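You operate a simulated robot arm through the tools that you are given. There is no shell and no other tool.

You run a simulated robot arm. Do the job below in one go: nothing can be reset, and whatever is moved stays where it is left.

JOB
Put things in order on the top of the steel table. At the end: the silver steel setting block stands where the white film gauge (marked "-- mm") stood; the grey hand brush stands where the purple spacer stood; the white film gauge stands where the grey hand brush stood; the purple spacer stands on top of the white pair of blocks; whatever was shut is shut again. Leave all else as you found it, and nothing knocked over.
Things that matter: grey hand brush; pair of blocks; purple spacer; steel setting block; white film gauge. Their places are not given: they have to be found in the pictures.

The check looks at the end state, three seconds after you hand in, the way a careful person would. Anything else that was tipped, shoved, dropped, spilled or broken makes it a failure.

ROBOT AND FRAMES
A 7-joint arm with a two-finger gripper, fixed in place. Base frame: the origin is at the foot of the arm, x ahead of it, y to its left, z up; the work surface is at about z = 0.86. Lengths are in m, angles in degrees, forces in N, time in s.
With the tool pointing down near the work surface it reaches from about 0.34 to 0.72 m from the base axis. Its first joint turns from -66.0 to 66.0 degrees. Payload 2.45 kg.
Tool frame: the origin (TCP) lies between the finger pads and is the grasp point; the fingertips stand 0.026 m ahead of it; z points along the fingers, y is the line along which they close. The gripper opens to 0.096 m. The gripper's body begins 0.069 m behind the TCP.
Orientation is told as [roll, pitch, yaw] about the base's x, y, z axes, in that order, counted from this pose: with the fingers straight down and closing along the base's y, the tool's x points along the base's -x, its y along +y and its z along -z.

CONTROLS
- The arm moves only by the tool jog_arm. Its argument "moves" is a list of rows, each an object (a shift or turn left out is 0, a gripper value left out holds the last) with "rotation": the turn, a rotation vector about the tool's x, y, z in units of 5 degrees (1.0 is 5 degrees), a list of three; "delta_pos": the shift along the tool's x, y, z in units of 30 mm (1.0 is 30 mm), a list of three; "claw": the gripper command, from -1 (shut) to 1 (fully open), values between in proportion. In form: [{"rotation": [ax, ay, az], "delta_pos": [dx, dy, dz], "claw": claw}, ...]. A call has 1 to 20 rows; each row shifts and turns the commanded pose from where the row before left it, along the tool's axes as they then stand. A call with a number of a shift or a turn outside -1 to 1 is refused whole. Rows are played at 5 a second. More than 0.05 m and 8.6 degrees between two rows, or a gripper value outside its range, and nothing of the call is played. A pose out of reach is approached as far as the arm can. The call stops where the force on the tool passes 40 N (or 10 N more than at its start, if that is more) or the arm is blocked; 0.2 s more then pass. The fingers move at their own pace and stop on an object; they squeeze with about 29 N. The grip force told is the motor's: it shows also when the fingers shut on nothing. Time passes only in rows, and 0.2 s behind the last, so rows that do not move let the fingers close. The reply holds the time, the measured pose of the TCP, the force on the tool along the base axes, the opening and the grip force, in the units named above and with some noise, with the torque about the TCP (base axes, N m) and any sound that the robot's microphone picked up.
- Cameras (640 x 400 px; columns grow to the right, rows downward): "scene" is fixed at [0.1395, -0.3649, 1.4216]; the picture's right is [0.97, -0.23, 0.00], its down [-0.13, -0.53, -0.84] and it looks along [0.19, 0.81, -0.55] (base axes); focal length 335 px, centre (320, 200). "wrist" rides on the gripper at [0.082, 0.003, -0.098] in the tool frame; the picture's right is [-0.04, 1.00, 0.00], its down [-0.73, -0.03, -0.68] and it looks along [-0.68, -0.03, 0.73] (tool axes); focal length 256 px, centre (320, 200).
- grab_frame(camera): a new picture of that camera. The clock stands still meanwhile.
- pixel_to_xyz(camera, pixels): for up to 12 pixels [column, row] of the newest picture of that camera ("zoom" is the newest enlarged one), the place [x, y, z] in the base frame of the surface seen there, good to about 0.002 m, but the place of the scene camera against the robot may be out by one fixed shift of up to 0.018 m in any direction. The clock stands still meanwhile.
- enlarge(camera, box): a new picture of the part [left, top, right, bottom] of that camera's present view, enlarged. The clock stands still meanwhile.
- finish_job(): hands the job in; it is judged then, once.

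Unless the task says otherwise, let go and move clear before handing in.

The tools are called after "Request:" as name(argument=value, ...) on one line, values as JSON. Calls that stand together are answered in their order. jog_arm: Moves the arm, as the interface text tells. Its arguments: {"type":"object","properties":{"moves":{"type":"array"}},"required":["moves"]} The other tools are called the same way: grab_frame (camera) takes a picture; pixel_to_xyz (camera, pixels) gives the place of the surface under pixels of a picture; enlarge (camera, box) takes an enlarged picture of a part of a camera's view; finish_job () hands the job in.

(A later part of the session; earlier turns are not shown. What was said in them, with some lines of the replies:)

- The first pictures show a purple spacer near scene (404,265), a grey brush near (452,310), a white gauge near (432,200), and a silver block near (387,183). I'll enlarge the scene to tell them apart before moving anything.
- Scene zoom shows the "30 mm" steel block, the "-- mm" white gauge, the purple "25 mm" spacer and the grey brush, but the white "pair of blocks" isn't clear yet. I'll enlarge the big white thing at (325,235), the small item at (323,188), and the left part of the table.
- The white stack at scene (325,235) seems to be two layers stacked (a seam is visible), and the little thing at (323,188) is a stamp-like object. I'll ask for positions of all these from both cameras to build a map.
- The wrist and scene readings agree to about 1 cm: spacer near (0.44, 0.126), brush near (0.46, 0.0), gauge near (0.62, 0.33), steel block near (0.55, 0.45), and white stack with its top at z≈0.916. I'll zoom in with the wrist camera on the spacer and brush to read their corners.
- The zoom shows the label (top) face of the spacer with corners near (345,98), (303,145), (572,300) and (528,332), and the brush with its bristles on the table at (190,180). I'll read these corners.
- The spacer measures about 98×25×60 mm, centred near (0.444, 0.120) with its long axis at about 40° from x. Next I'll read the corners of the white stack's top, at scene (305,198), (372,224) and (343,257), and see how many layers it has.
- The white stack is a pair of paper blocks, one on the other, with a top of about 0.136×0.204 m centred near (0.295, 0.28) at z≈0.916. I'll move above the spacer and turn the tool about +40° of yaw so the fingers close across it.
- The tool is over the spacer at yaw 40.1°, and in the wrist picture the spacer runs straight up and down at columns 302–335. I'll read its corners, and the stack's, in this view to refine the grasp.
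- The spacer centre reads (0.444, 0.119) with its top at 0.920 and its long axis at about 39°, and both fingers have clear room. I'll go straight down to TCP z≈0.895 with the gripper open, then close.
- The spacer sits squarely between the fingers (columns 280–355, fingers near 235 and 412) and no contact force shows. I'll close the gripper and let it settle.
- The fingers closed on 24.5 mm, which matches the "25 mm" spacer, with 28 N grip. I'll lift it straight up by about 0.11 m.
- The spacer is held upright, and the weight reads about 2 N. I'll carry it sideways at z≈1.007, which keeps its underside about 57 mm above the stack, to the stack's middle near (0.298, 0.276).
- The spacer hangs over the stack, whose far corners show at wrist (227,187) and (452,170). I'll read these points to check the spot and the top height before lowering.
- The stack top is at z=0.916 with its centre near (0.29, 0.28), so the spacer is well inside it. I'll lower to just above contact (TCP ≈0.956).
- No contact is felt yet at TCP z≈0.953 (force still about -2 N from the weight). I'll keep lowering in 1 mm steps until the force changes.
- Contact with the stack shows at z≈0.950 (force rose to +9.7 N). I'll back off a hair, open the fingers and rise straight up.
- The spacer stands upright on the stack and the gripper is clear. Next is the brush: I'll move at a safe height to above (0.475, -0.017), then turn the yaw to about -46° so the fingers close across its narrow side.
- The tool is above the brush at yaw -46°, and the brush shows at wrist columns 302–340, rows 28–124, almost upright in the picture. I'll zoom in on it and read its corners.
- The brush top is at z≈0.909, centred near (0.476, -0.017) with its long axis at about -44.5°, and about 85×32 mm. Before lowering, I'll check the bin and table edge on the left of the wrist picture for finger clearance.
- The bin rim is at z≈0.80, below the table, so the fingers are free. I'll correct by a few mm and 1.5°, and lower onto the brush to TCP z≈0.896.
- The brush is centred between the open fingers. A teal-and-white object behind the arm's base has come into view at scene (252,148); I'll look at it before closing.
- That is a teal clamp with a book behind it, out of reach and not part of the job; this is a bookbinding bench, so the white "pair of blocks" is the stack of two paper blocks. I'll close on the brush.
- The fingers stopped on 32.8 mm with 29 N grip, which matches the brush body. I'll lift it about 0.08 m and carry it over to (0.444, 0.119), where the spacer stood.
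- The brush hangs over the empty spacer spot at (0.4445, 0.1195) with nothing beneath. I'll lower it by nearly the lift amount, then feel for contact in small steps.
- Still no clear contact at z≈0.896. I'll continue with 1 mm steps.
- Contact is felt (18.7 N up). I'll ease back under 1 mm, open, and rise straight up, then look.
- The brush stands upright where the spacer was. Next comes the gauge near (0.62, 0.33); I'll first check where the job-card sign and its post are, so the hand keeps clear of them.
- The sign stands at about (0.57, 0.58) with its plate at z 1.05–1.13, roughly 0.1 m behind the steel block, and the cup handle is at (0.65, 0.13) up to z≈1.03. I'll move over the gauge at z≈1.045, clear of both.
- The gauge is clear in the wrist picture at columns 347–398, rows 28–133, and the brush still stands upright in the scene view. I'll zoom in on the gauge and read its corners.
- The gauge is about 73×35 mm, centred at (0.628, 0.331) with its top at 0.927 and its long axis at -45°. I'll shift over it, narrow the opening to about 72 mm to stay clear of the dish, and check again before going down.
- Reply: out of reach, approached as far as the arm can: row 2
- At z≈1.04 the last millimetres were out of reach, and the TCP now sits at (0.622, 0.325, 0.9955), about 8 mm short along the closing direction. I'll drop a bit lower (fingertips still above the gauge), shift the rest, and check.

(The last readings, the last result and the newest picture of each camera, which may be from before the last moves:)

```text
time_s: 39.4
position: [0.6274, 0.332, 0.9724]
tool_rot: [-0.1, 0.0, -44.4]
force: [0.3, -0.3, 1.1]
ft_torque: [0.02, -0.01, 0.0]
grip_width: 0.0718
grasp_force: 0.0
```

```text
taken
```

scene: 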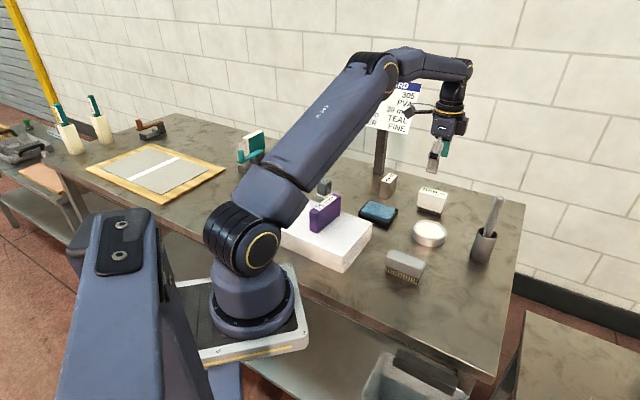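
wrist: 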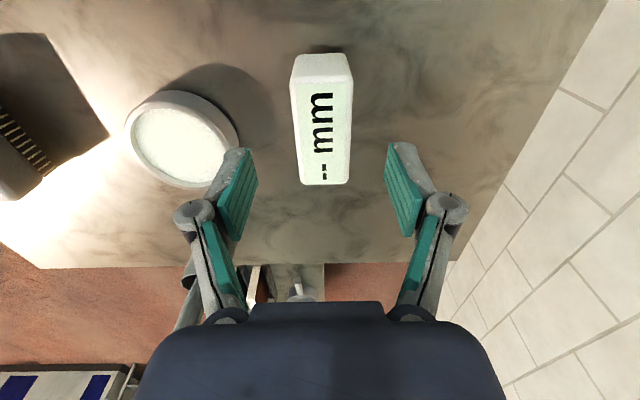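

Now the arm reaches (0.627, 0.332), and the gauge is centred in column (290–352). I'll read its corners once more from this closer view.

Request:
enlarge(camera="wrist", box=[260, 40, 390, 200])

Request:
pixel_to_xyz(camera="wrist", pixels=[[293, 85], [349, 83], [304, 182], [345, 181], [296, 60], [345, 58], [320, 130], [320, 90], [320, 175], [300, 130], [346, 130]])

```text
2.50 times, centred on (325, 120) of wrist
```

zoom: 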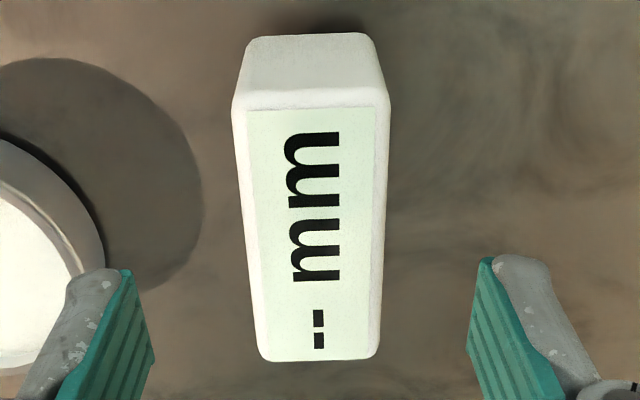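

```text
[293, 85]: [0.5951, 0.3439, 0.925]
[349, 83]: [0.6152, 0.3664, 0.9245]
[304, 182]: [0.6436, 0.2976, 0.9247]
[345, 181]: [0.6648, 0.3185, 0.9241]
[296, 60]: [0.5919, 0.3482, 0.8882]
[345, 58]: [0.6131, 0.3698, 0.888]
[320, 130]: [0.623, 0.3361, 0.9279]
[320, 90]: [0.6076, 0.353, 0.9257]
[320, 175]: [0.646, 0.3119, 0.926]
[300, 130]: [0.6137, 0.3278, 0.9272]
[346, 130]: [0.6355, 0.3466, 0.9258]
```

The gauge centre refines to (0.6296, 0.3316), within 2 mm of the TCP. I'll lower to TCP z≈0.900 so the pads meet the white body above its dark foot.

Request:
jog_arm(moves=[{"delta_pos": [-0.05, 0.03, 0.6]}, {"delta_pos": [0, 0, 0.9]}, {"delta_pos": [0, 0, 0.9]}, {}])

Request:
grab_frame(camera="wrist")

Request:
grab_frame(camera="scene")

```text
time_s: 40.4
position: [0.628, 0.3322, 0.9017]
tool_rot: [0.0, 0.0, -44.5]
force: [-0.2, -0.7, 0.2]
ft_torque: [-0.01, -0.05, 0.03]
grip_width: 0.0719
grasp_force: 0.0
```

```text
taken
```

wrist: 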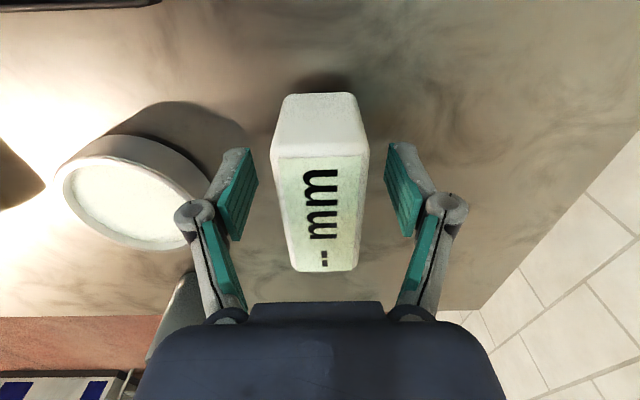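

```text
taken
```

scene: 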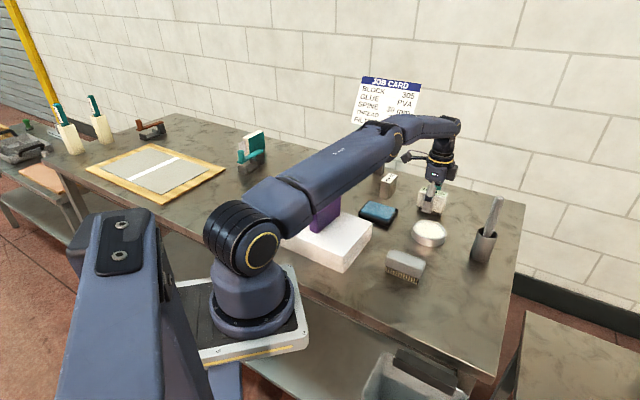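

The gauge sits between the fingers, but in the scene view the arm's upper link now passes near the purple spacer around (325,200). I'll check that gap before going on.

Request:
enlarge(camera="scene", box=[260, 140, 400, 250])

Request:
pixel_to_xyz(camera="scene", pixels=[[320, 190], [340, 180], [330, 195], [340, 190], [325, 218], [300, 210], [350, 182], [315, 200], [335, 215], [312, 222]])

```text
3.64 times, centred on (330, 195) of scene
```

zoom: 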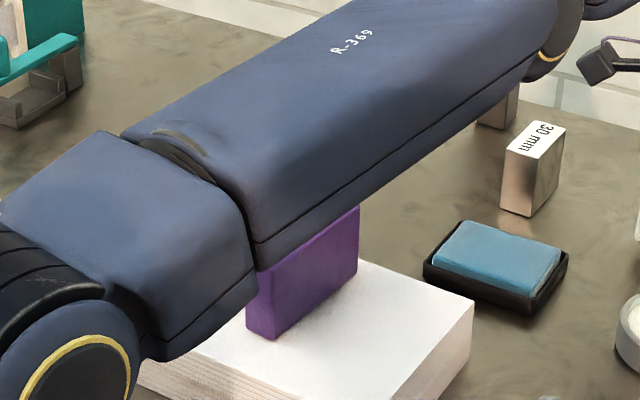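

```text
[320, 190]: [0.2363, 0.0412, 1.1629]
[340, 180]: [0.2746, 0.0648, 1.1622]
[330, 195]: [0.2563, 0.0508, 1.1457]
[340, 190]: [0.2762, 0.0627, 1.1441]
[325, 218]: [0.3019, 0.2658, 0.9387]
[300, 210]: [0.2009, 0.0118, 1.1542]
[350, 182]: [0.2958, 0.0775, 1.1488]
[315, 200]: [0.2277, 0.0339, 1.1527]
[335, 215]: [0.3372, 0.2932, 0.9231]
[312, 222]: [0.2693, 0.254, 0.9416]
```

The arm link's surface there is at z≈1.14–1.16, well above the spacer's top at 0.976, so it is only a matter of viewpoint. I'll close on the gauge.

Request:
jog_arm(moves=[{"claw": -1}, {"claw": -1}, {"claw": -1}, {"claw": -1}, {"claw": -1}, {"claw": -1}])

```text
time_s: 41.8
position: [0.6284, 0.3322, 0.9014]
tool_rot: [-0.1, 0.0, -44.5]
force: [-0.1, 0.9, 1.1]
ft_torque: [0.03, -0.01, 0.03]
grip_width: 0.0354
grasp_force: 29.2
```

The gauge is gripped at 35.4 mm with 29 N. I'll lift it 60 mm straight up and look to be sure the whole gauge, dark foot included, comes along.

Request:
jog_arm(moves=[{"delta_pos": [0, 0, -0.3]}, {"delta_pos": [0, 0, -0.6]}, {"delta_pos": [0, 0, -0.7]}, {"delta_pos": [0, 0, -0.4]}, {}])

Request:
enlarge(camera="scene", box=[370, 120, 500, 260])

Request:
grab_frame(camera="wrist")

```text
time_s: 43.0
position: [0.6292, 0.3319, 0.9617]
tool_rot: [0.0, 0.0, -44.5]
force: [-0.8, 0.3, -1.8]
ft_torque: [0.01, 0.02, -0.02]
grip_width: 0.0353
grasp_force: 29.0
```

```text
2.86 times, centred on (435, 190) of scene
```

zoom: 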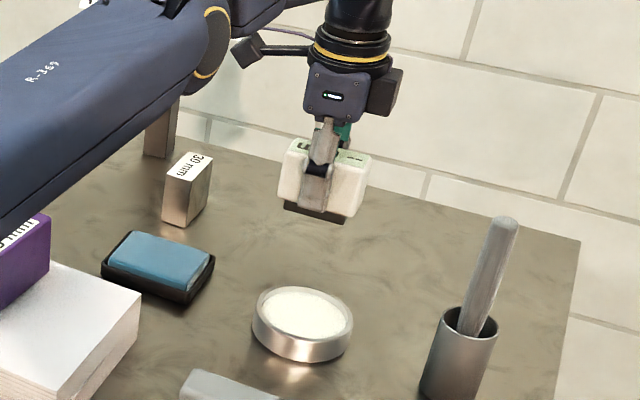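

```text
taken
```

wrist: 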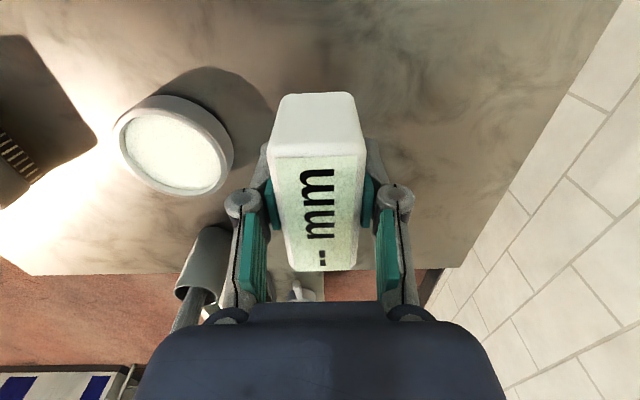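

The gauge came up whole with its dark foot, and nothing was left on the spot. I'll carry it inward first, rising to z≈1.0, past the dish and cup, then over to the brush's old spot.

Request:
jog_arm(moves=[{"delta_pos": [0, -0.5, -0.1]}, {"delta_pos": [0, -0.9, -0.25]}, {"delta_pos": [0, -0.95, -0.25]}, {"delta_pos": [0, -0.95, -0.25]}, {"delta_pos": [0, -0.95, -0.25]}, {"delta_pos": [0, -0.95, -0.2]}, {"delta_pos": [0, -0.94, 0]}, {"delta_pos": [-0.563, -0.713, 0]}, {"delta_pos": [-0.563, -0.713, 0]}, {"delta_pos": [-0.563, -0.713, 0]}, {"delta_pos": [-0.563, -0.713, 0]}, {"delta_pos": [-0.563, -0.713, 0]}, {"delta_pos": [-0.563, -0.713, 0]}, {"delta_pos": [-0.563, -0.713, 0]}, {"delta_pos": [-0.4, -0.5, 0]}, {}])

Request:
grab_frame(camera="wrist")

Request:
grab_frame(camera="scene")

```text
time_s: 46.4
position: [0.4765, -0.0099, 1.0004]
tool_rot: [0.1, 0.0, -44.5]
force: [0.4, -0.1, -2.3]
ft_torque: [0.01, -0.01, 0.0]
grip_width: 0.0354
grasp_force: 29.4
```

```text
taken
```

wrist: 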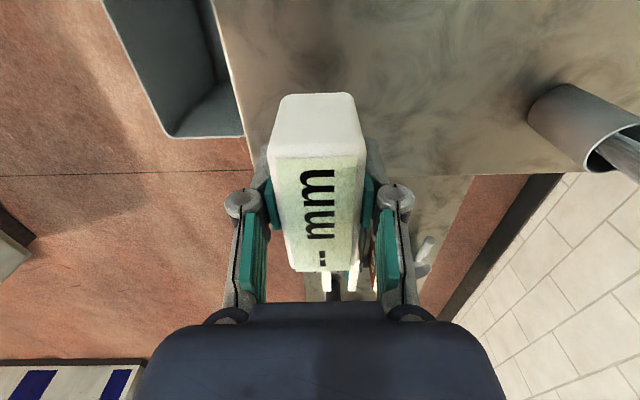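

```text
taken
```

scene: 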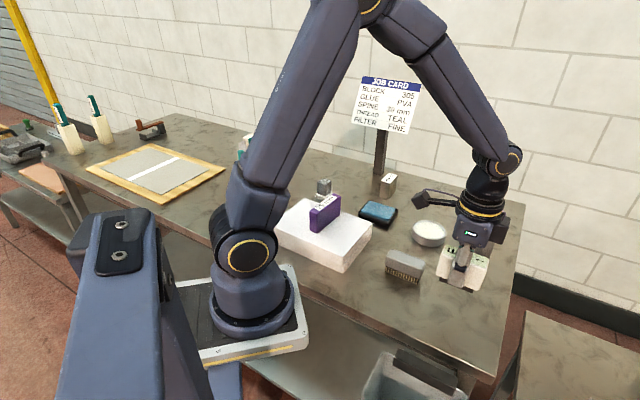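

The gauge is over the brush's old spot, with a 6 mm correction to go to reach (0.475, -0.016). I'll correct and lower to a few mm above the table.

Request:
jog_arm(moves=[{"delta_pos": [-0.11, -0.167, 0]}, {"delta_pos": [0, 0, 0.6]}, {"delta_pos": [0, 0, 0.8]}, {"delta_pos": [0, 0, 0.8]}, {"delta_pos": [0, 0, 0.6]}, {"delta_pos": [0, 0, 0.3]}, {"delta_pos": [0, 0, 0.05]}, {}])

Request:
jog_arm(moves=[{"delta_pos": [0, 0, 0.05]}, {}])

Request:
jog_arm(moves=[{"delta_pos": [0, 0, 0.04]}, {}])

```text
time_s: 48.2
position: [0.4763, -0.0143, 0.9049]
tool_rot: [0.0, 0.0, -44.4]
force: [0.2, -0.2, -2.3]
ft_torque: [-0.04, 0.01, 0.02]
grip_width: 0.0353
grasp_force: 28.8
```

```text
time_s: 48.8
position: [0.4751, -0.0157, 0.9033]
tool_rot: [0.0, 0.0, -44.5]
force: [-0.2, -0.3, -1.5]
ft_torque: [-0.05, 0.0, -0.01]
grip_width: 0.0353
grasp_force: 29.3
```

```text
time_s: 49.4
position: [0.476, -0.0144, 0.9031]
tool_rot: [0.0, 0.0, -44.5]
force: [0.3, -0.3, -2.3]
ft_torque: [-0.01, 0.01, -0.02]
grip_width: 0.0356
grasp_force: 28.3
```

No contact yet at z≈0.903 (weight still about -2 N). I'll go on in 1 mm steps.

Request:
jog_arm(moves=[{"delta_pos": [0, 0, 0.03]}, {}])

Request:
jog_arm(moves=[{"delta_pos": [0, 0, 0.025]}, {}])

```text
time_s: 50.0
position: [0.4766, -0.0144, 0.9008]
tool_rot: [0.0, 0.0, -44.5]
force: [0.5, -1.1, -1.4]
ft_torque: [-0.03, 0.0, -0.04]
grip_width: 0.0354
grasp_force: 29.2
```

```text
time_s: 50.6
position: [0.477, -0.0143, 0.9004]
tool_rot: [0.0, -0.1, -44.5]
force: [-4.5, -0.9, 12.9]
ft_torque: [-0.11, 0.13, -0.03]
grip_width: 0.0352
grasp_force: 29.0
```

Contact is felt at z≈0.900 (12.9 N). I'll ease off slightly, open and rise clear.

Request:
jog_arm(moves=[{"delta_pos": [0, 0, -0.02]}, {"claw": -0.2}, {"claw": 0.4}, {"claw": 0.4}, {"claw": 0.4}])

Request:
jog_arm(moves=[{"delta_pos": [0, 0, -0.3]}, {"delta_pos": [0, 0, -0.7]}, {"delta_pos": [0, 0, -1]}, {"delta_pos": [0, 0, -1]}, {"delta_pos": [0, 0, -1]}, {"delta_pos": [0, 0, -1]}, {}])

Request:
grab_frame(camera="wrist")

Request:
grab_frame(camera="scene")

```text
time_s: 51.8
position: [0.4755, -0.0143, 0.9018]
tool_rot: [-0.1, -0.1, -44.5]
force: [-0.3, 0.6, -0.1]
ft_torque: [0.01, 0.0, 0.02]
grip_width: 0.0672
grasp_force: 0.1
```

```text
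time_s: 53.4
position: [0.4756, -0.0146, 1.0533]
tool_rot: [0.0, 0.0, -44.5]
force: [-0.1, -0.3, 0.8]
ft_torque: [0.01, 0.01, 0.0]
grip_width: 0.0671
grasp_force: 0.1
```

```text
taken
```

wrist: 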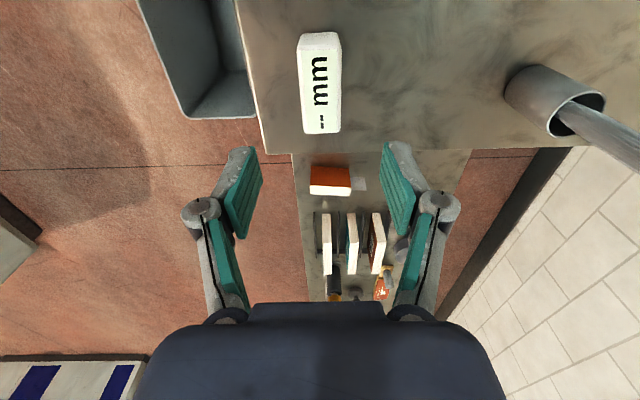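

```text
taken
```

scene: 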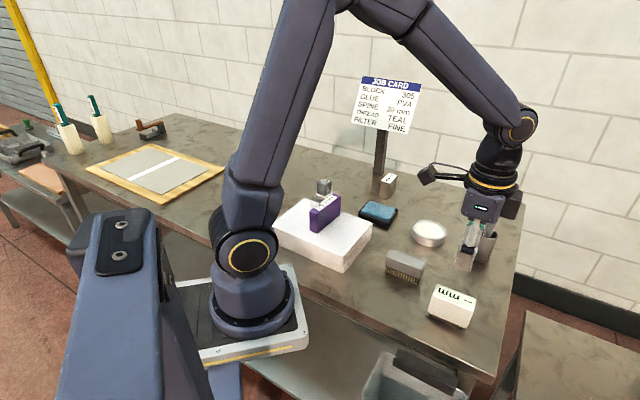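

The gauge stands upright where the brush was. Last is the steel "30 mm" block; I'll zoom in with the scene camera to learn its shape and direction before approaching.

Request:
enlarge(camera="scene", box=[355, 155, 425, 225])

```text
5.71 times, centred on (390, 190) of scene
```

zoom: 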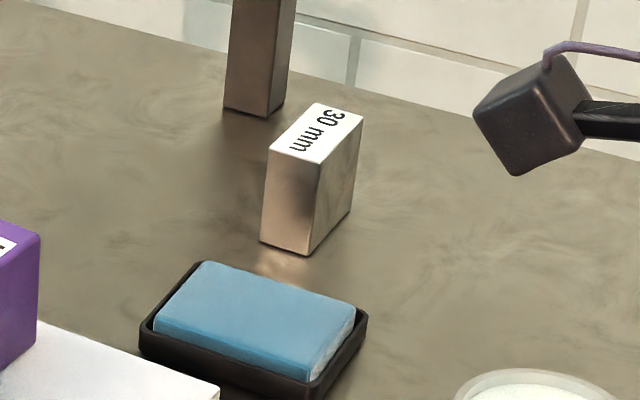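

Request:
pixel_to_xyz(camera="zoom", pixels=[[272, 152], [315, 160], [360, 118], [316, 105], [262, 238], [308, 252], [350, 210], [225, 105], [270, 115], [290, 95], [312, 135], [260, 30]])

Request:
pixel_to_xyz(camera="wrist", pixels=[[300, 58], [338, 55], [305, 130], [339, 129], [320, 90]])

```text
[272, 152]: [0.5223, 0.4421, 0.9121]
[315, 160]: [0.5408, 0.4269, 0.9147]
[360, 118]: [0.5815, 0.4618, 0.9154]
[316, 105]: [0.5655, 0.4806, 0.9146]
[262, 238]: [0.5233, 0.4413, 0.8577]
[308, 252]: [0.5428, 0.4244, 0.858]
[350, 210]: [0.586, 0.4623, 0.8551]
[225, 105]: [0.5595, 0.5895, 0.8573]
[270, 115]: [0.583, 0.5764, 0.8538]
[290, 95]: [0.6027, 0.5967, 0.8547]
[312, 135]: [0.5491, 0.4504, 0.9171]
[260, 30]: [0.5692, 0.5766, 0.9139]
```

```text
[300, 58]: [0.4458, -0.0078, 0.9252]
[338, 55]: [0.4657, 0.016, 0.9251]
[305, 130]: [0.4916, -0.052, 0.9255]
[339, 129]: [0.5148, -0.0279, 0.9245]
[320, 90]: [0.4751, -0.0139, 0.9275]
```

The steel block measures about 58 mm long at 41°, roughly 25–30 mm thick, centred near (0.543, 0.449) in the robot frame, with the sign plate about 0.1 m behind it. Before going there I'll measure how far the wrist sticks out beyond the tool axis.

Request:
pixel_to_xyz(camera="scene", pixels=[[537, 125], [530, 110], [530, 138], [518, 165], [514, 183], [518, 188], [521, 205], [505, 215], [460, 195], [465, 215], [490, 184], [500, 130]])

Request:
enlarge(camera="scene", box=[410, 80, 560, 280])

```text
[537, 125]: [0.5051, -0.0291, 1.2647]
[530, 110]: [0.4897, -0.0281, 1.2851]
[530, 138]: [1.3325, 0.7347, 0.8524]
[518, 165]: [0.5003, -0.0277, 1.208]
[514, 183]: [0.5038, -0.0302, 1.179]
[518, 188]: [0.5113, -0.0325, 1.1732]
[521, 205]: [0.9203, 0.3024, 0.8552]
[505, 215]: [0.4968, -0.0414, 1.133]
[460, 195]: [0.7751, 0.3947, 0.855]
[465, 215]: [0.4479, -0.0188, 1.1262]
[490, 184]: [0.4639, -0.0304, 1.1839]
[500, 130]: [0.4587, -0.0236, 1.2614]
```

```text
2.00 times, centred on (485, 180) of scene
```

zoom: 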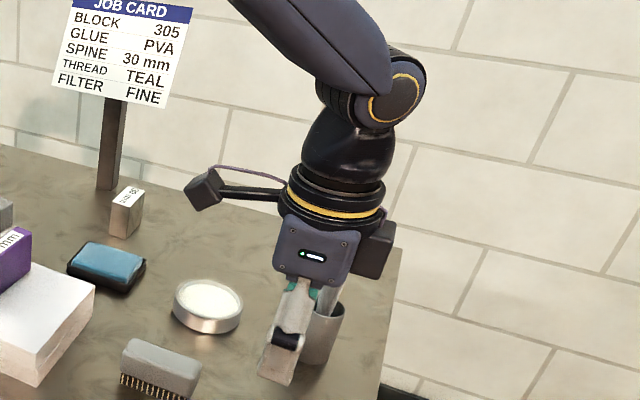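

The wrist sticks out only about 3–5 cm beyond the tool axis, so with the tool vertical there is about 4 cm or more to the sign. I'll turn the yaw to +41° here, then fly at z≈1.05 to a viewing spot at (0.51, 0.42).

Request:
jog_arm(moves=[{"rotation": [0, 0, -1], "claw": 0.4}, {"rotation": [0, 0, -1]}, {"rotation": [0, 0, -1]}, {"rotation": [0, 0, -1]}, {"rotation": [0, 0, -1]}, {"rotation": [0, 0, -1]}, {"rotation": [0, 0, -1]}, {"rotation": [0, 0, -1]}, {"rotation": [0, 0, -1]}, {"rotation": [0, 0, -1]}, {"rotation": [0, 0, -1]}, {"rotation": [0, 0, -1]}, {"rotation": [0, 0, -1]}, {"rotation": [0, 0, -1]}, {"rotation": [0, 0, -1]}, {"rotation": [0, 0, -1]}, {"rotation": [0, 0, -1]}, {"rotation": [0, 0, -0.1]}, {}])

Request:
jog_arm(moves=[{"delta_pos": [-0.4, 0.39, 0]}, {"delta_pos": [-0.798, 0.783, 0]}, {"delta_pos": [-0.798, 0.783, 0]}, {"delta_pos": [-0.798, 0.783, 0]}, {"delta_pos": [-0.798, 0.783, 0]}, {"delta_pos": [-0.798, 0.783, 0]}, {"delta_pos": [-0.798, 0.783, 0]}, {"delta_pos": [-0.798, 0.783, 0]}, {"delta_pos": [-0.798, 0.783, 0]}, {"delta_pos": [-0.798, 0.783, 0]}, {"delta_pos": [-0.798, 0.783, 0]}, {"delta_pos": [-0.798, 0.783, 0]}, {"delta_pos": [-0.798, 0.783, 0]}, {"delta_pos": [-0.4, 0.39, 0]}, {}])

Request:
grab_frame(camera="wrist")

Request:
grab_frame(camera="scene")

```text
time_s: 57.4
position: [0.4773, -0.0146, 1.0506]
tool_rot: [0.0, -0.1, 41.0]
force: [-0.6, 0.3, -0.3]
ft_torque: [0.02, -0.03, 0.02]
grip_width: 0.067
grasp_force: 0.1
```

```text
time_s: 60.6
position: [0.51, 0.4196, 1.0522]
tool_rot: [0.1, 0.0, 41.0]
force: [-0.7, -0.3, 0.1]
ft_torque: [0.0, -0.02, 0.03]
grip_width: 0.0671
grasp_force: 0.0
```

```text
taken
```

wrist: 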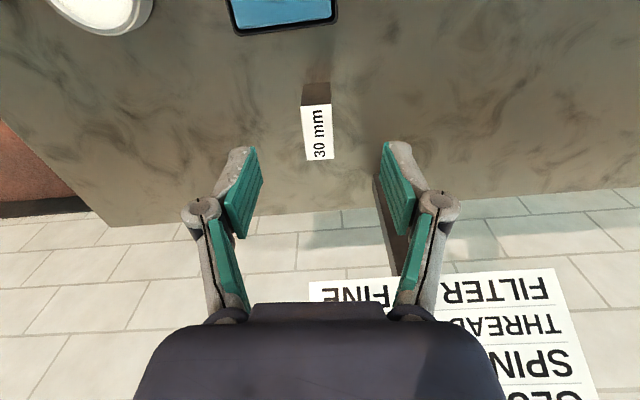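

```text
taken
```

scene: 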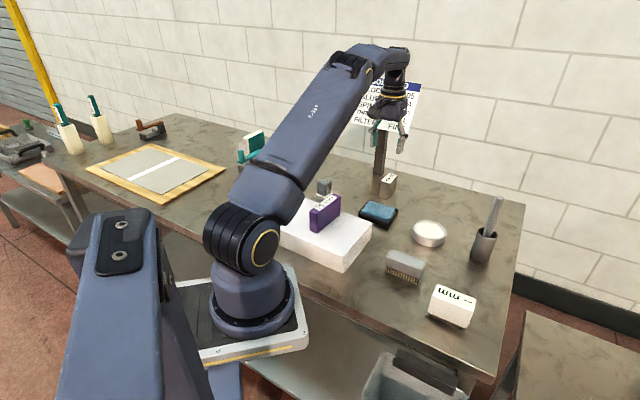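

The steel block shows at wrist columns 301–333, rows 80–160, and the sign plate's bottom edge at rows 270–300. I'll read the block corners and the sign's positions from here.

Request:
enlarge(camera="wrist", box=[260, 60, 390, 190])

Request:
pixel_to_xyz(camera="wrist", pixels=[[303, 107], [330, 106], [307, 158], [332, 157], [318, 130], [304, 85], [329, 85], [350, 290], [480, 290], [545, 280], [560, 340], [378, 190]])

```text
3.08 times, centred on (325, 125) of wrist
```

zoom: 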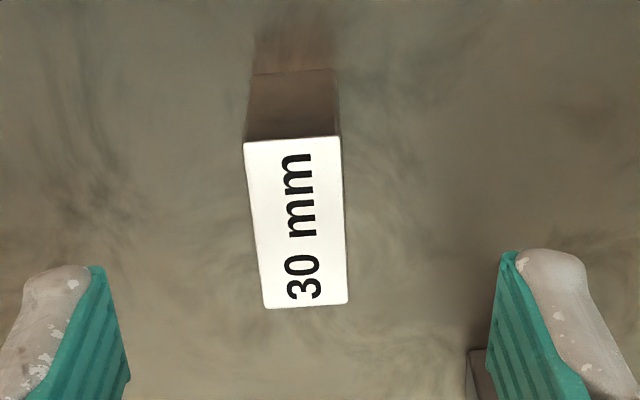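

```text
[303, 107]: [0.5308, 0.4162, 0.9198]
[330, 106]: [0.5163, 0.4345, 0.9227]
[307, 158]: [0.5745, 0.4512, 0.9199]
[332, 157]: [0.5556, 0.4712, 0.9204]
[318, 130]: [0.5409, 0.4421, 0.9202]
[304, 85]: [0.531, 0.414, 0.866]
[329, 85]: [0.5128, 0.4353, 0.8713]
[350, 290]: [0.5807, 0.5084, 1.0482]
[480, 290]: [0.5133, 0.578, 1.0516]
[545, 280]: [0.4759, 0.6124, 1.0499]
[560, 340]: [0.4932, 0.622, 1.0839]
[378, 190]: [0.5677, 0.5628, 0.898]
```

The sign's bottom edge is at z≈1.048, about 7 cm beyond the block centre (0.544, 0.4435), and leans back higher up, so a vertical approach keeps about 3 cm clear. I'll drop to z≈0.99 first, shift over the block, and check.

Request:
jog_arm(moves=[{"delta_pos": [0, 0, 0.95]}, {"delta_pos": [0, 0, 0.95]}, {"delta_pos": [-0.69, -0.071, 0]}, {"delta_pos": [-0.69, -0.071, 0]}, {}])

Request:
grab_frame(camera="wrist")

Request:
enlarge(camera="scene", box=[330, 60, 470, 220])

```text
time_s: 61.8
position: [0.5412, 0.4408, 0.9925]
tool_rot: [0.0, 0.0, 41.1]
force: [-0.3, -0.2, 0.1]
ft_torque: [0.02, -0.02, 0.01]
grip_width: 0.0671
grasp_force: 0.0
out of reach, approached as far as the arm can: row 4
```

```text
taken
```

wrist: 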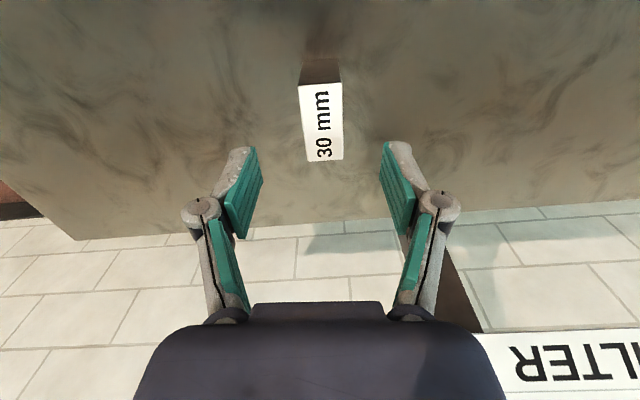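

```text
2.50 times, centred on (400, 140) of scene
```

zoom: 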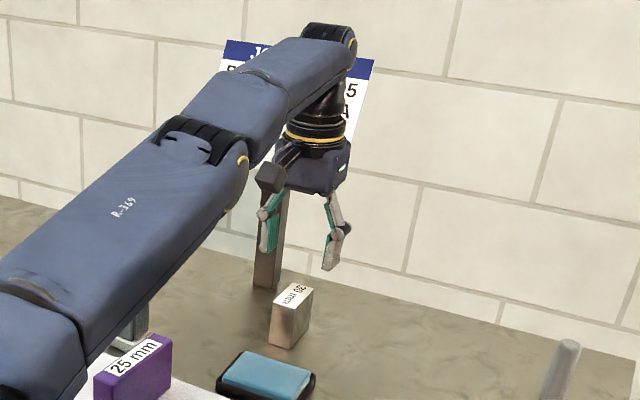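

The TCP is at (0.541, 0.441, 0.9925), about 4 mm short because of reach at this height. I'll go slightly lower, with fingertips still above the block, add the missing shift and read the block again.

Request:
jog_arm(moves=[{"delta_pos": [0, 0, 0.7]}, {"delta_pos": [-0.12, 0, 0]}, {}])

Request:
grab_frame(camera="wrist")

Request:
pixel_to_xyz(camera="wrist", pixels=[[320, 110], [600, 380]])

```text
time_s: 62.6
position: [0.5435, 0.4405, 0.9728]
tool_rot: [-0.1, -0.1, 41.0]
force: [-0.9, 1.3, -0.2]
ft_torque: [-0.03, -0.01, 0.03]
grip_width: 0.0672
grasp_force: 0.0
```

```text
taken
```

wrist: 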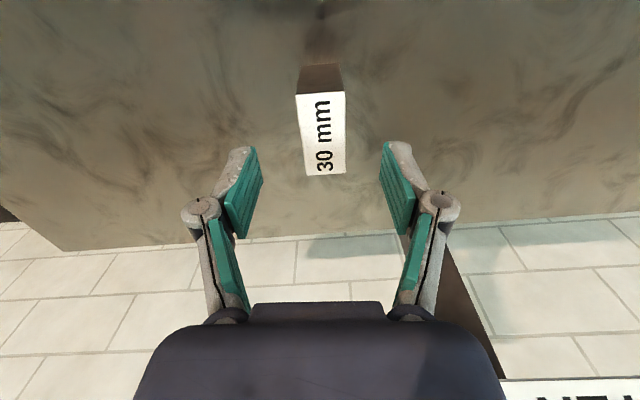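

```text
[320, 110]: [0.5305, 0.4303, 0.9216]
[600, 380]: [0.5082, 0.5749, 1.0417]
```

Request:
pixel_to_xyz(camera="wrist", pixels=[[298, 97], [342, 95], [306, 173], [344, 171], [302, 70], [338, 67], [321, 135]])

Request:
enlarge(camera="wrist", box=[270, 50, 380, 190])

```text
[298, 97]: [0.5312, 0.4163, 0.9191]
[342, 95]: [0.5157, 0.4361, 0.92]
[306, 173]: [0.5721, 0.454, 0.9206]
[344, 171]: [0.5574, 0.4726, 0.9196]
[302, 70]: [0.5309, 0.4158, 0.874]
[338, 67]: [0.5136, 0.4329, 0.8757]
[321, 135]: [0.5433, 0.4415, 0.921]
```

```text
2.86 times, centred on (325, 120) of wrist
```

zoom: 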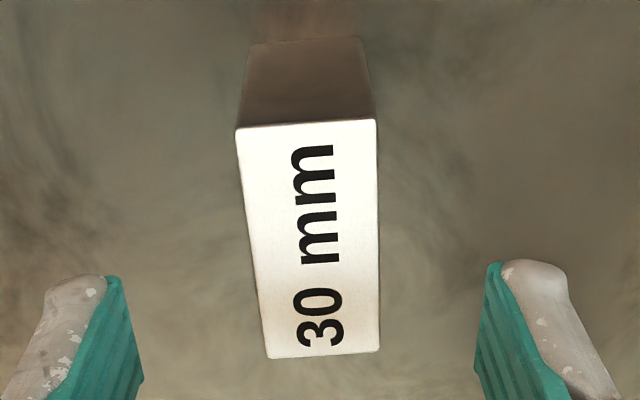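

The block centre refines to (0.544, 0.4447), within 4 mm of the TCP, with its axis at 42°. I'll correct and lower to TCP z≈0.895.

Request:
jog_arm(moves=[{"delta_pos": [-0.08, 0.07, 0.6], "rotation": [0, 0, -0.16]}, {"delta_pos": [0, 0, 0.7]}, {"delta_pos": [0, 0, 0.7]}, {"delta_pos": [0, 0, 0.6]}, {}])

Request:
grab_frame(camera="wrist")

Request:
grab_frame(camera="scene")

```text
time_s: 63.8
position: [0.5441, 0.4447, 0.8931]
tool_rot: [0.0, 0.0, 41.8]
force: [0.0, -0.4, -0.1]
ft_torque: [-0.04, -0.02, 0.01]
grip_width: 0.0672
grasp_force: 0.1
```

```text
taken
```

wrist: 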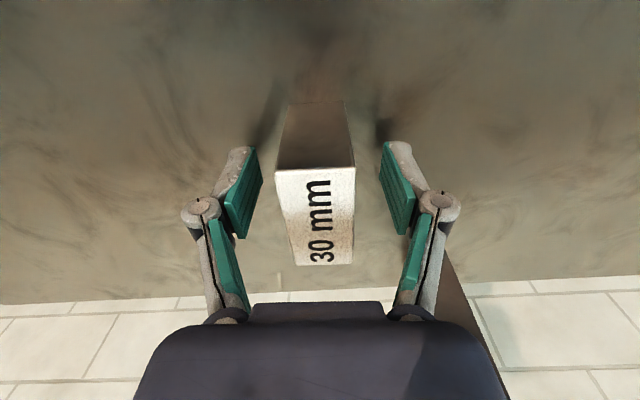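

```text
taken
```

scene: 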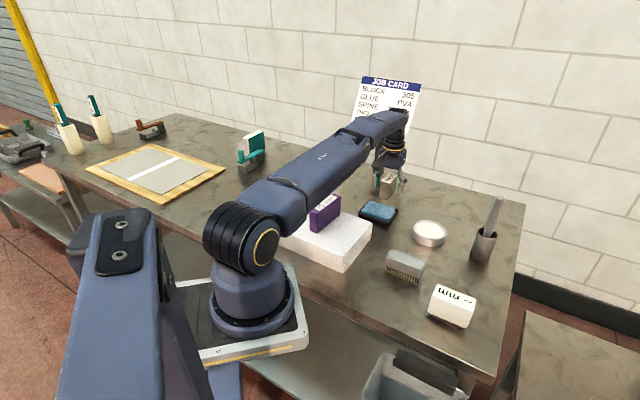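

The block sits squarely between the fingers, no contact force shows, and the sign is undisturbed. I'll close the gripper.

Request:
jog_arm(moves=[{"claw": -1}, {"claw": -1}, {"claw": -1}, {"claw": -1}, {"claw": -1}, {"claw": -1}])

```text
time_s: 65.2
position: [0.5432, 0.4442, 0.8936]
tool_rot: [-0.1, 0.0, 41.9]
force: [1.3, 0.1, 0.1]
ft_torque: [0.01, -0.01, 0.03]
grip_width: 0.0296
grasp_force: 29.2
```

The grip reads 29.6 mm, matching the "30 mm" block. I'll lift it gently by 50 mm and check that it holds.

Request:
jog_arm(moves=[{"delta_pos": [0, 0, -0.2]}, {"delta_pos": [0, 0, -0.4]}, {"delta_pos": [0, 0, -0.5]}, {"delta_pos": [0, 0, -0.4]}, {"delta_pos": [0, 0, -0.2]}, {}])

Request:
grab_frame(camera="wrist")

Request:
enlarge(camera="scene", box=[340, 90, 470, 240])

```text
time_s: 66.6
position: [0.5432, 0.4448, 0.945]
tool_rot: [-0.1, 0.0, 41.8]
force: [0.2, -0.9, -4.6]
ft_torque: [0.01, 0.03, -0.01]
grip_width: 0.0298
grasp_force: 28.8
```

```text
taken
```

wrist: 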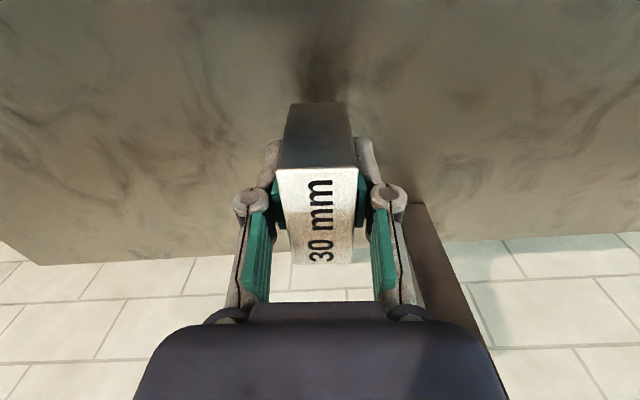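

```text
2.67 times, centred on (405, 165) of scene
```

zoom: 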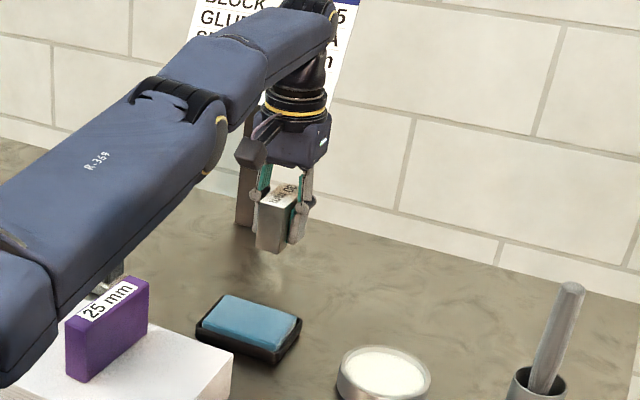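

The block is held firmly, about 5 N of weight, and hangs level. I'll carry it at z≈0.945 straight across to (0.6296, 0.3316), away from the sign and past nothing else.

Request:
jog_arm(moves=[{"delta_pos": [0.03, -0.35, 0]}, {"delta_pos": [0.06, -0.7, 0]}, {"delta_pos": [0.07, -0.85, 0]}, {"delta_pos": [0.07, -0.9, 0]}, {"delta_pos": [0.06, -0.85, 0]}, {"delta_pos": [0.05, -0.7, 0]}, {"delta_pos": [0.02, -0.375, 0]}, {}])

Request:
grab_frame(camera="wrist")

Request:
grab_frame(camera="scene")

```text
time_s: 68.4
position: [0.6303, 0.3323, 0.9459]
tool_rot: [0.0, 0.0, 41.9]
force: [0.2, 0.3, -4.0]
ft_torque: [0.03, 0.01, -0.01]
grip_width: 0.0299
grasp_force: 29.7
```

```text
taken
```

wrist: 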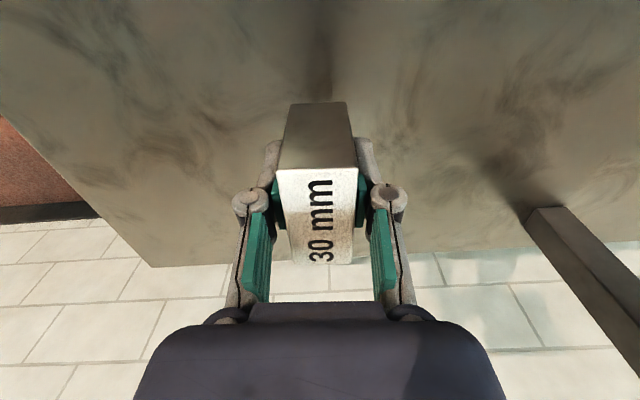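

```text
taken
```

scene: 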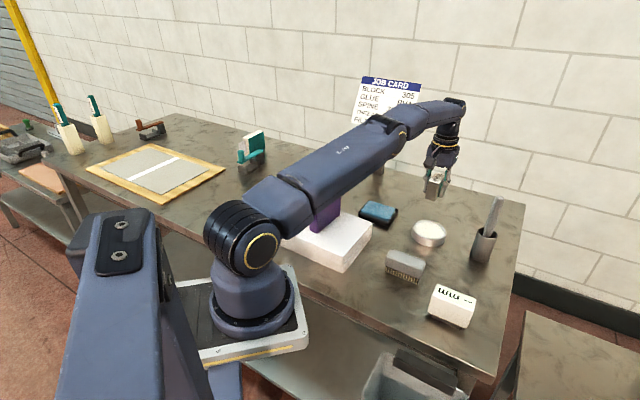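

The block is over the gauge's old spot at (0.630, 0.332). I'll lower it by most of the lift, then feel for the table.

Request:
jog_arm(moves=[{"delta_pos": [0, 0, 0.3]}, {"delta_pos": [0, 0, 0.5]}, {"delta_pos": [0, 0, 0.5]}, {"delta_pos": [0, 0, 0.25]}, {}])

Request:
jog_arm(moves=[{"delta_pos": [0, 0, 0.06]}, {}])

Request:
jog_arm(moves=[{"delta_pos": [0, 0, 0.04]}, {}])

Request:
jog_arm(moves=[{"delta_pos": [0, 0, 0.03]}, {}])

```text
time_s: 69.6
position: [0.6315, 0.3339, 0.8985]
tool_rot: [0.1, 0.0, 41.7]
force: [0.3, 0.2, -3.9]
ft_torque: [0.02, 0.02, 0.01]
grip_width: 0.0298
grasp_force: 28.9
```

```text
time_s: 70.2
position: [0.63, 0.3327, 0.8967]
tool_rot: [0.0, 0.0, 41.8]
force: [0.1, 0.2, -4.0]
ft_torque: [0.01, 0.02, 0.02]
grip_width: 0.0297
grasp_force: 28.9
```

```text
time_s: 70.8
position: [0.6308, 0.3322, 0.896]
tool_rot: [-0.1, 0.0, 41.8]
force: [-0.7, 0.2, -4.4]
ft_torque: [0.01, 0.0, -0.01]
grip_width: 0.0299
grasp_force: 28.7
```

```text
time_s: 71.4
position: [0.6309, 0.3331, 0.8942]
tool_rot: [0.0, -0.1, 41.9]
force: [0.4, 1.2, -4.6]
ft_torque: [0.02, -0.01, 0.0]
grip_width: 0.0297
grasp_force: 29.0
```

No contact yet at z≈0.894. I'll keep lowering in sub-millimetre steps.

Request:
jog_arm(moves=[{"delta_pos": [0, 0, 0.025]}, {}])

Request:
jog_arm(moves=[{"delta_pos": [0, 0, 0.025]}, {}])

```text
time_s: 72.0
position: [0.6307, 0.3328, 0.8948]
tool_rot: [0.0, 0.0, 41.8]
force: [0.0, 0.1, -3.8]
ft_torque: [0.0, 0.0, -0.01]
grip_width: 0.0298
grasp_force: 28.4
```

```text
time_s: 72.6
position: [0.6302, 0.333, 0.8943]
tool_rot: [0.0, 0.0, 41.9]
force: [0.8, -1.0, 0.1]
ft_torque: [-0.06, 0.13, 0.04]
grip_width: 0.0297
grasp_force: 28.7
```

The weight has just come off the tool (force from -4 N to about 0), so the block is touching the table. I'll press a hair more, open and rise straight up 60 mm.

Request:
jog_arm(moves=[{"delta_pos": [0, 0, 0.01]}, {"claw": -0.2}, {"claw": 0.4}, {"claw": 0.4}, {"claw": 0.4}])

Request:
jog_arm(moves=[{"delta_pos": [0, 0, -0.3]}, {"delta_pos": [0, 0, -0.7]}, {"delta_pos": [0, 0, -0.9]}, {"delta_pos": [0.3, 0, -0.6]}, {"delta_pos": [0.9, 0, -0.5]}, {"delta_pos": [0.9, 0, -0.5]}, {"delta_pos": [0.9, 0, -0.7]}, {"delta_pos": [0.9, 0, -0.7]}, {}])

Request:
grab_frame(camera="wrist")

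Request:
grab_frame(camera="scene")

```text
time_s: 73.8
position: [0.6301, 0.3334, 0.8934]
tool_rot: [0.0, 0.0, 41.9]
force: [-0.6, -0.2, 0.6]
ft_torque: [-0.02, 0.01, 0.02]
grip_width: 0.0673
grasp_force: 0.1
```

```text
time_s: 75.8
position: [0.5437, 0.2537, 1.0418]
tool_rot: [0.0, 0.0, 41.8]
force: [-0.2, -0.3, 0.6]
ft_torque: [-0.01, 0.03, -0.04]
grip_width: 0.0672
grasp_force: 0.1
```

```text
taken
```

wrist: 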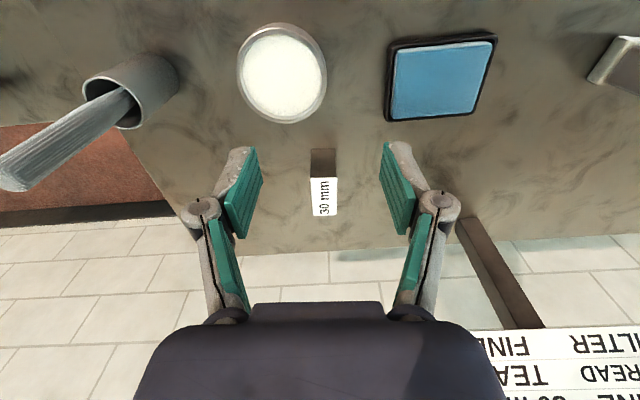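

```text
taken
```

scene: 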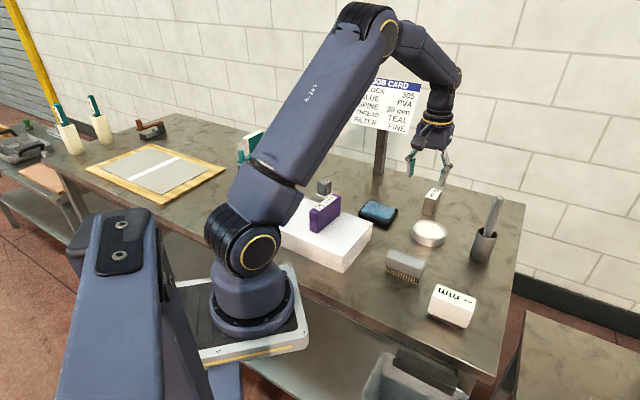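

All four moves are done and everything appears upright in the scene view. I'll go back to about the starting pose to check everything from the first viewpoint.

Request:
jog_arm(moves=[{"delta_pos": [0, 0, -0.9]}, {"delta_pos": [0, 0, -0.9]}, {"delta_pos": [0.771, 0.365, -0.14]}, {"delta_pos": [0.771, 0.365, -0.14]}, {"delta_pos": [0.771, 0.365, -0.14]}, {"delta_pos": [0.771, 0.365, -0.14]}, {"delta_pos": [0.771, 0.365, -0.14]}, {"delta_pos": [0.771, 0.365, -0.14]}, {"delta_pos": [0.771, 0.365, -0.14]}, {"rotation": [0, 0, 1]}, {"rotation": [0, 0, 1]}, {"rotation": [0, 0, 1]}, {"rotation": [0, 0, 1]}, {"rotation": [0, 0, 1]}, {"rotation": [0, 0, 1]}, {"rotation": [0, 0, 1]}, {"rotation": [0, 0, 1]}, {"rotation": [0, 0, 0.36]}, {"claw": 1}])

Request:
grab_frame(camera="wrist")

Request:
grab_frame(camera="scene")

Request:
enlarge(camera="scene", box=[270, 150, 530, 340])

```text
time_s: 79.8
position: [0.3721, 0.2039, 1.1231]
tool_rot: [-0.1, 0.0, -0.2]
force: [0.8, 0.5, 0.3]
ft_torque: [-0.02, -0.03, -0.04]
grip_width: 0.0958
grasp_force: 0.0
```

```text
taken
```

wrist: 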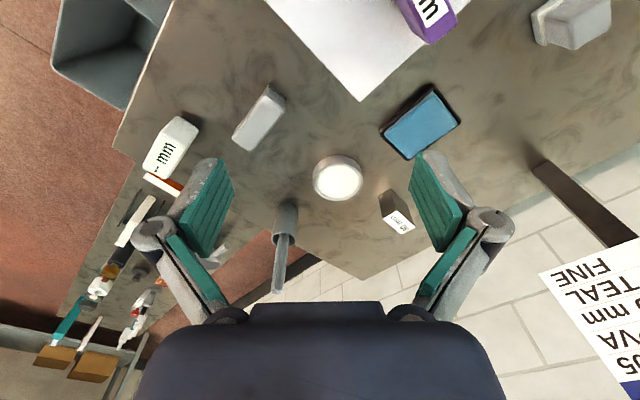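

```text
taken
```

scene: 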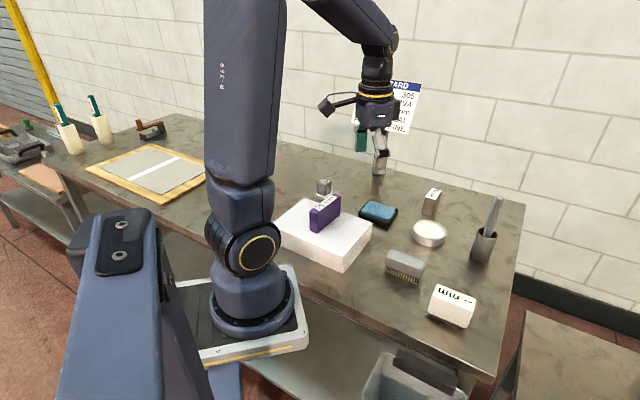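

```text
2.11 times, centred on (400, 245) of scene
```

zoom: 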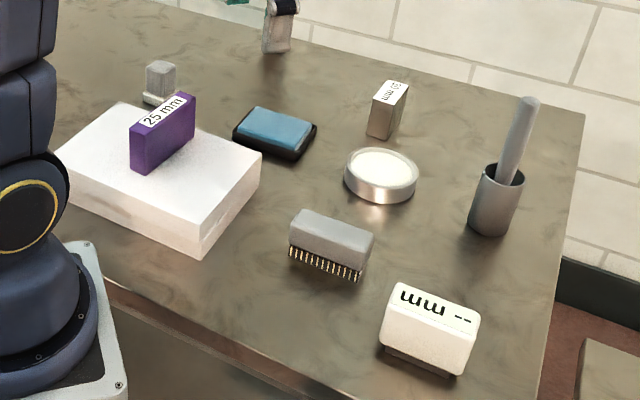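

From the starting viewpoint the other items (stamp, ink pad, dish, cup, stack corner at (361,98)) are at the same pixels as before. I'll read the brush, gauge and steel block tops as a final check on their places.

Request:
enlarge(camera="wrist", box=[130, 70, 430, 250])

Request:
pixel_to_xyz(camera="wrist", pixels=[[266, 92], [281, 102], [238, 138], [254, 147], [182, 122], [196, 135], [147, 163], [165, 175], [386, 209], [404, 209], [396, 232], [412, 228]])

```text
2.13 times, centred on (280, 160) of wrist
```

zoom: 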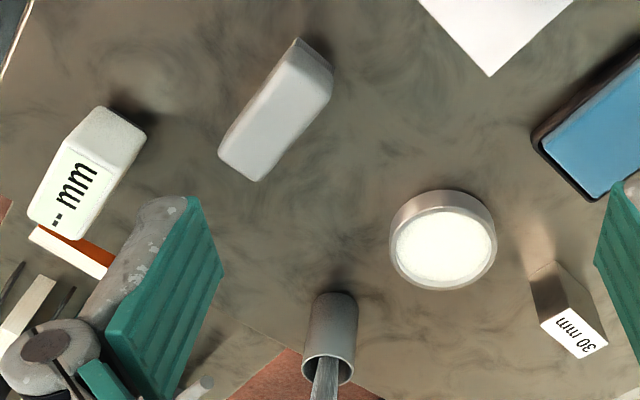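

```text
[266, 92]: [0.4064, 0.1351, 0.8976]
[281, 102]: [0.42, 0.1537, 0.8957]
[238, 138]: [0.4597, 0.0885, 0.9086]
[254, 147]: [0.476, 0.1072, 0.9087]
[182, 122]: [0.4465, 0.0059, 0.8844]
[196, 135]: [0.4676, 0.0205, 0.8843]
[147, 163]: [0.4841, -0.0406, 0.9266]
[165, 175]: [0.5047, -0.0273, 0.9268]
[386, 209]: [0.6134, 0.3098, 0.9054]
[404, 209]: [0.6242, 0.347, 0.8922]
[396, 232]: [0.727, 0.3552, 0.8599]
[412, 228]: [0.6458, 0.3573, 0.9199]
```

The readings put the brush at about (0.441, 0.121), against the spacer's (0.444, 0.119), and the steel block at about (0.630, 0.333), against the gauge's (0.630, 0.332). The gauge is on the brush's old spot to within about 3 mm. The spacer stands on the stack, nothing was opened, and the arm is clear and empty, so I'm handing in.

Request:
finish_job()

```text
The job is handed in.
```

The job is handed in: all four items are in their new places and standing upright. I don't have the check's result.

| Item | Now stands | How close |
|---|---|---|
| Purple spacer | On top of the white pair of blocks | Near the middle of the top |
| Grey hand brush | Where the spacer stood | Within about 4 mm |
| White film gauge | Where the brush stood | Within about 3 mm |
| Steel setting block | Where the gauge stood | Within about 2 mm |

- **Pair of blocks:** I took this to be the stack of two white paper blocks. The only other white pair, at the far left end of the bench, is out of the arm's reach.
- **Direction:** Each item kept the direction it was facing rather than turning to match the one it replaced.
- **Shut things:** I found nothing shut that needed opening, so nothing had to be closed again.
- **Everything else:** In the last pictures the stamp, blue pad, dish, cup and sign look unmoved. The arm is back near its starting pose with the gripper empty.
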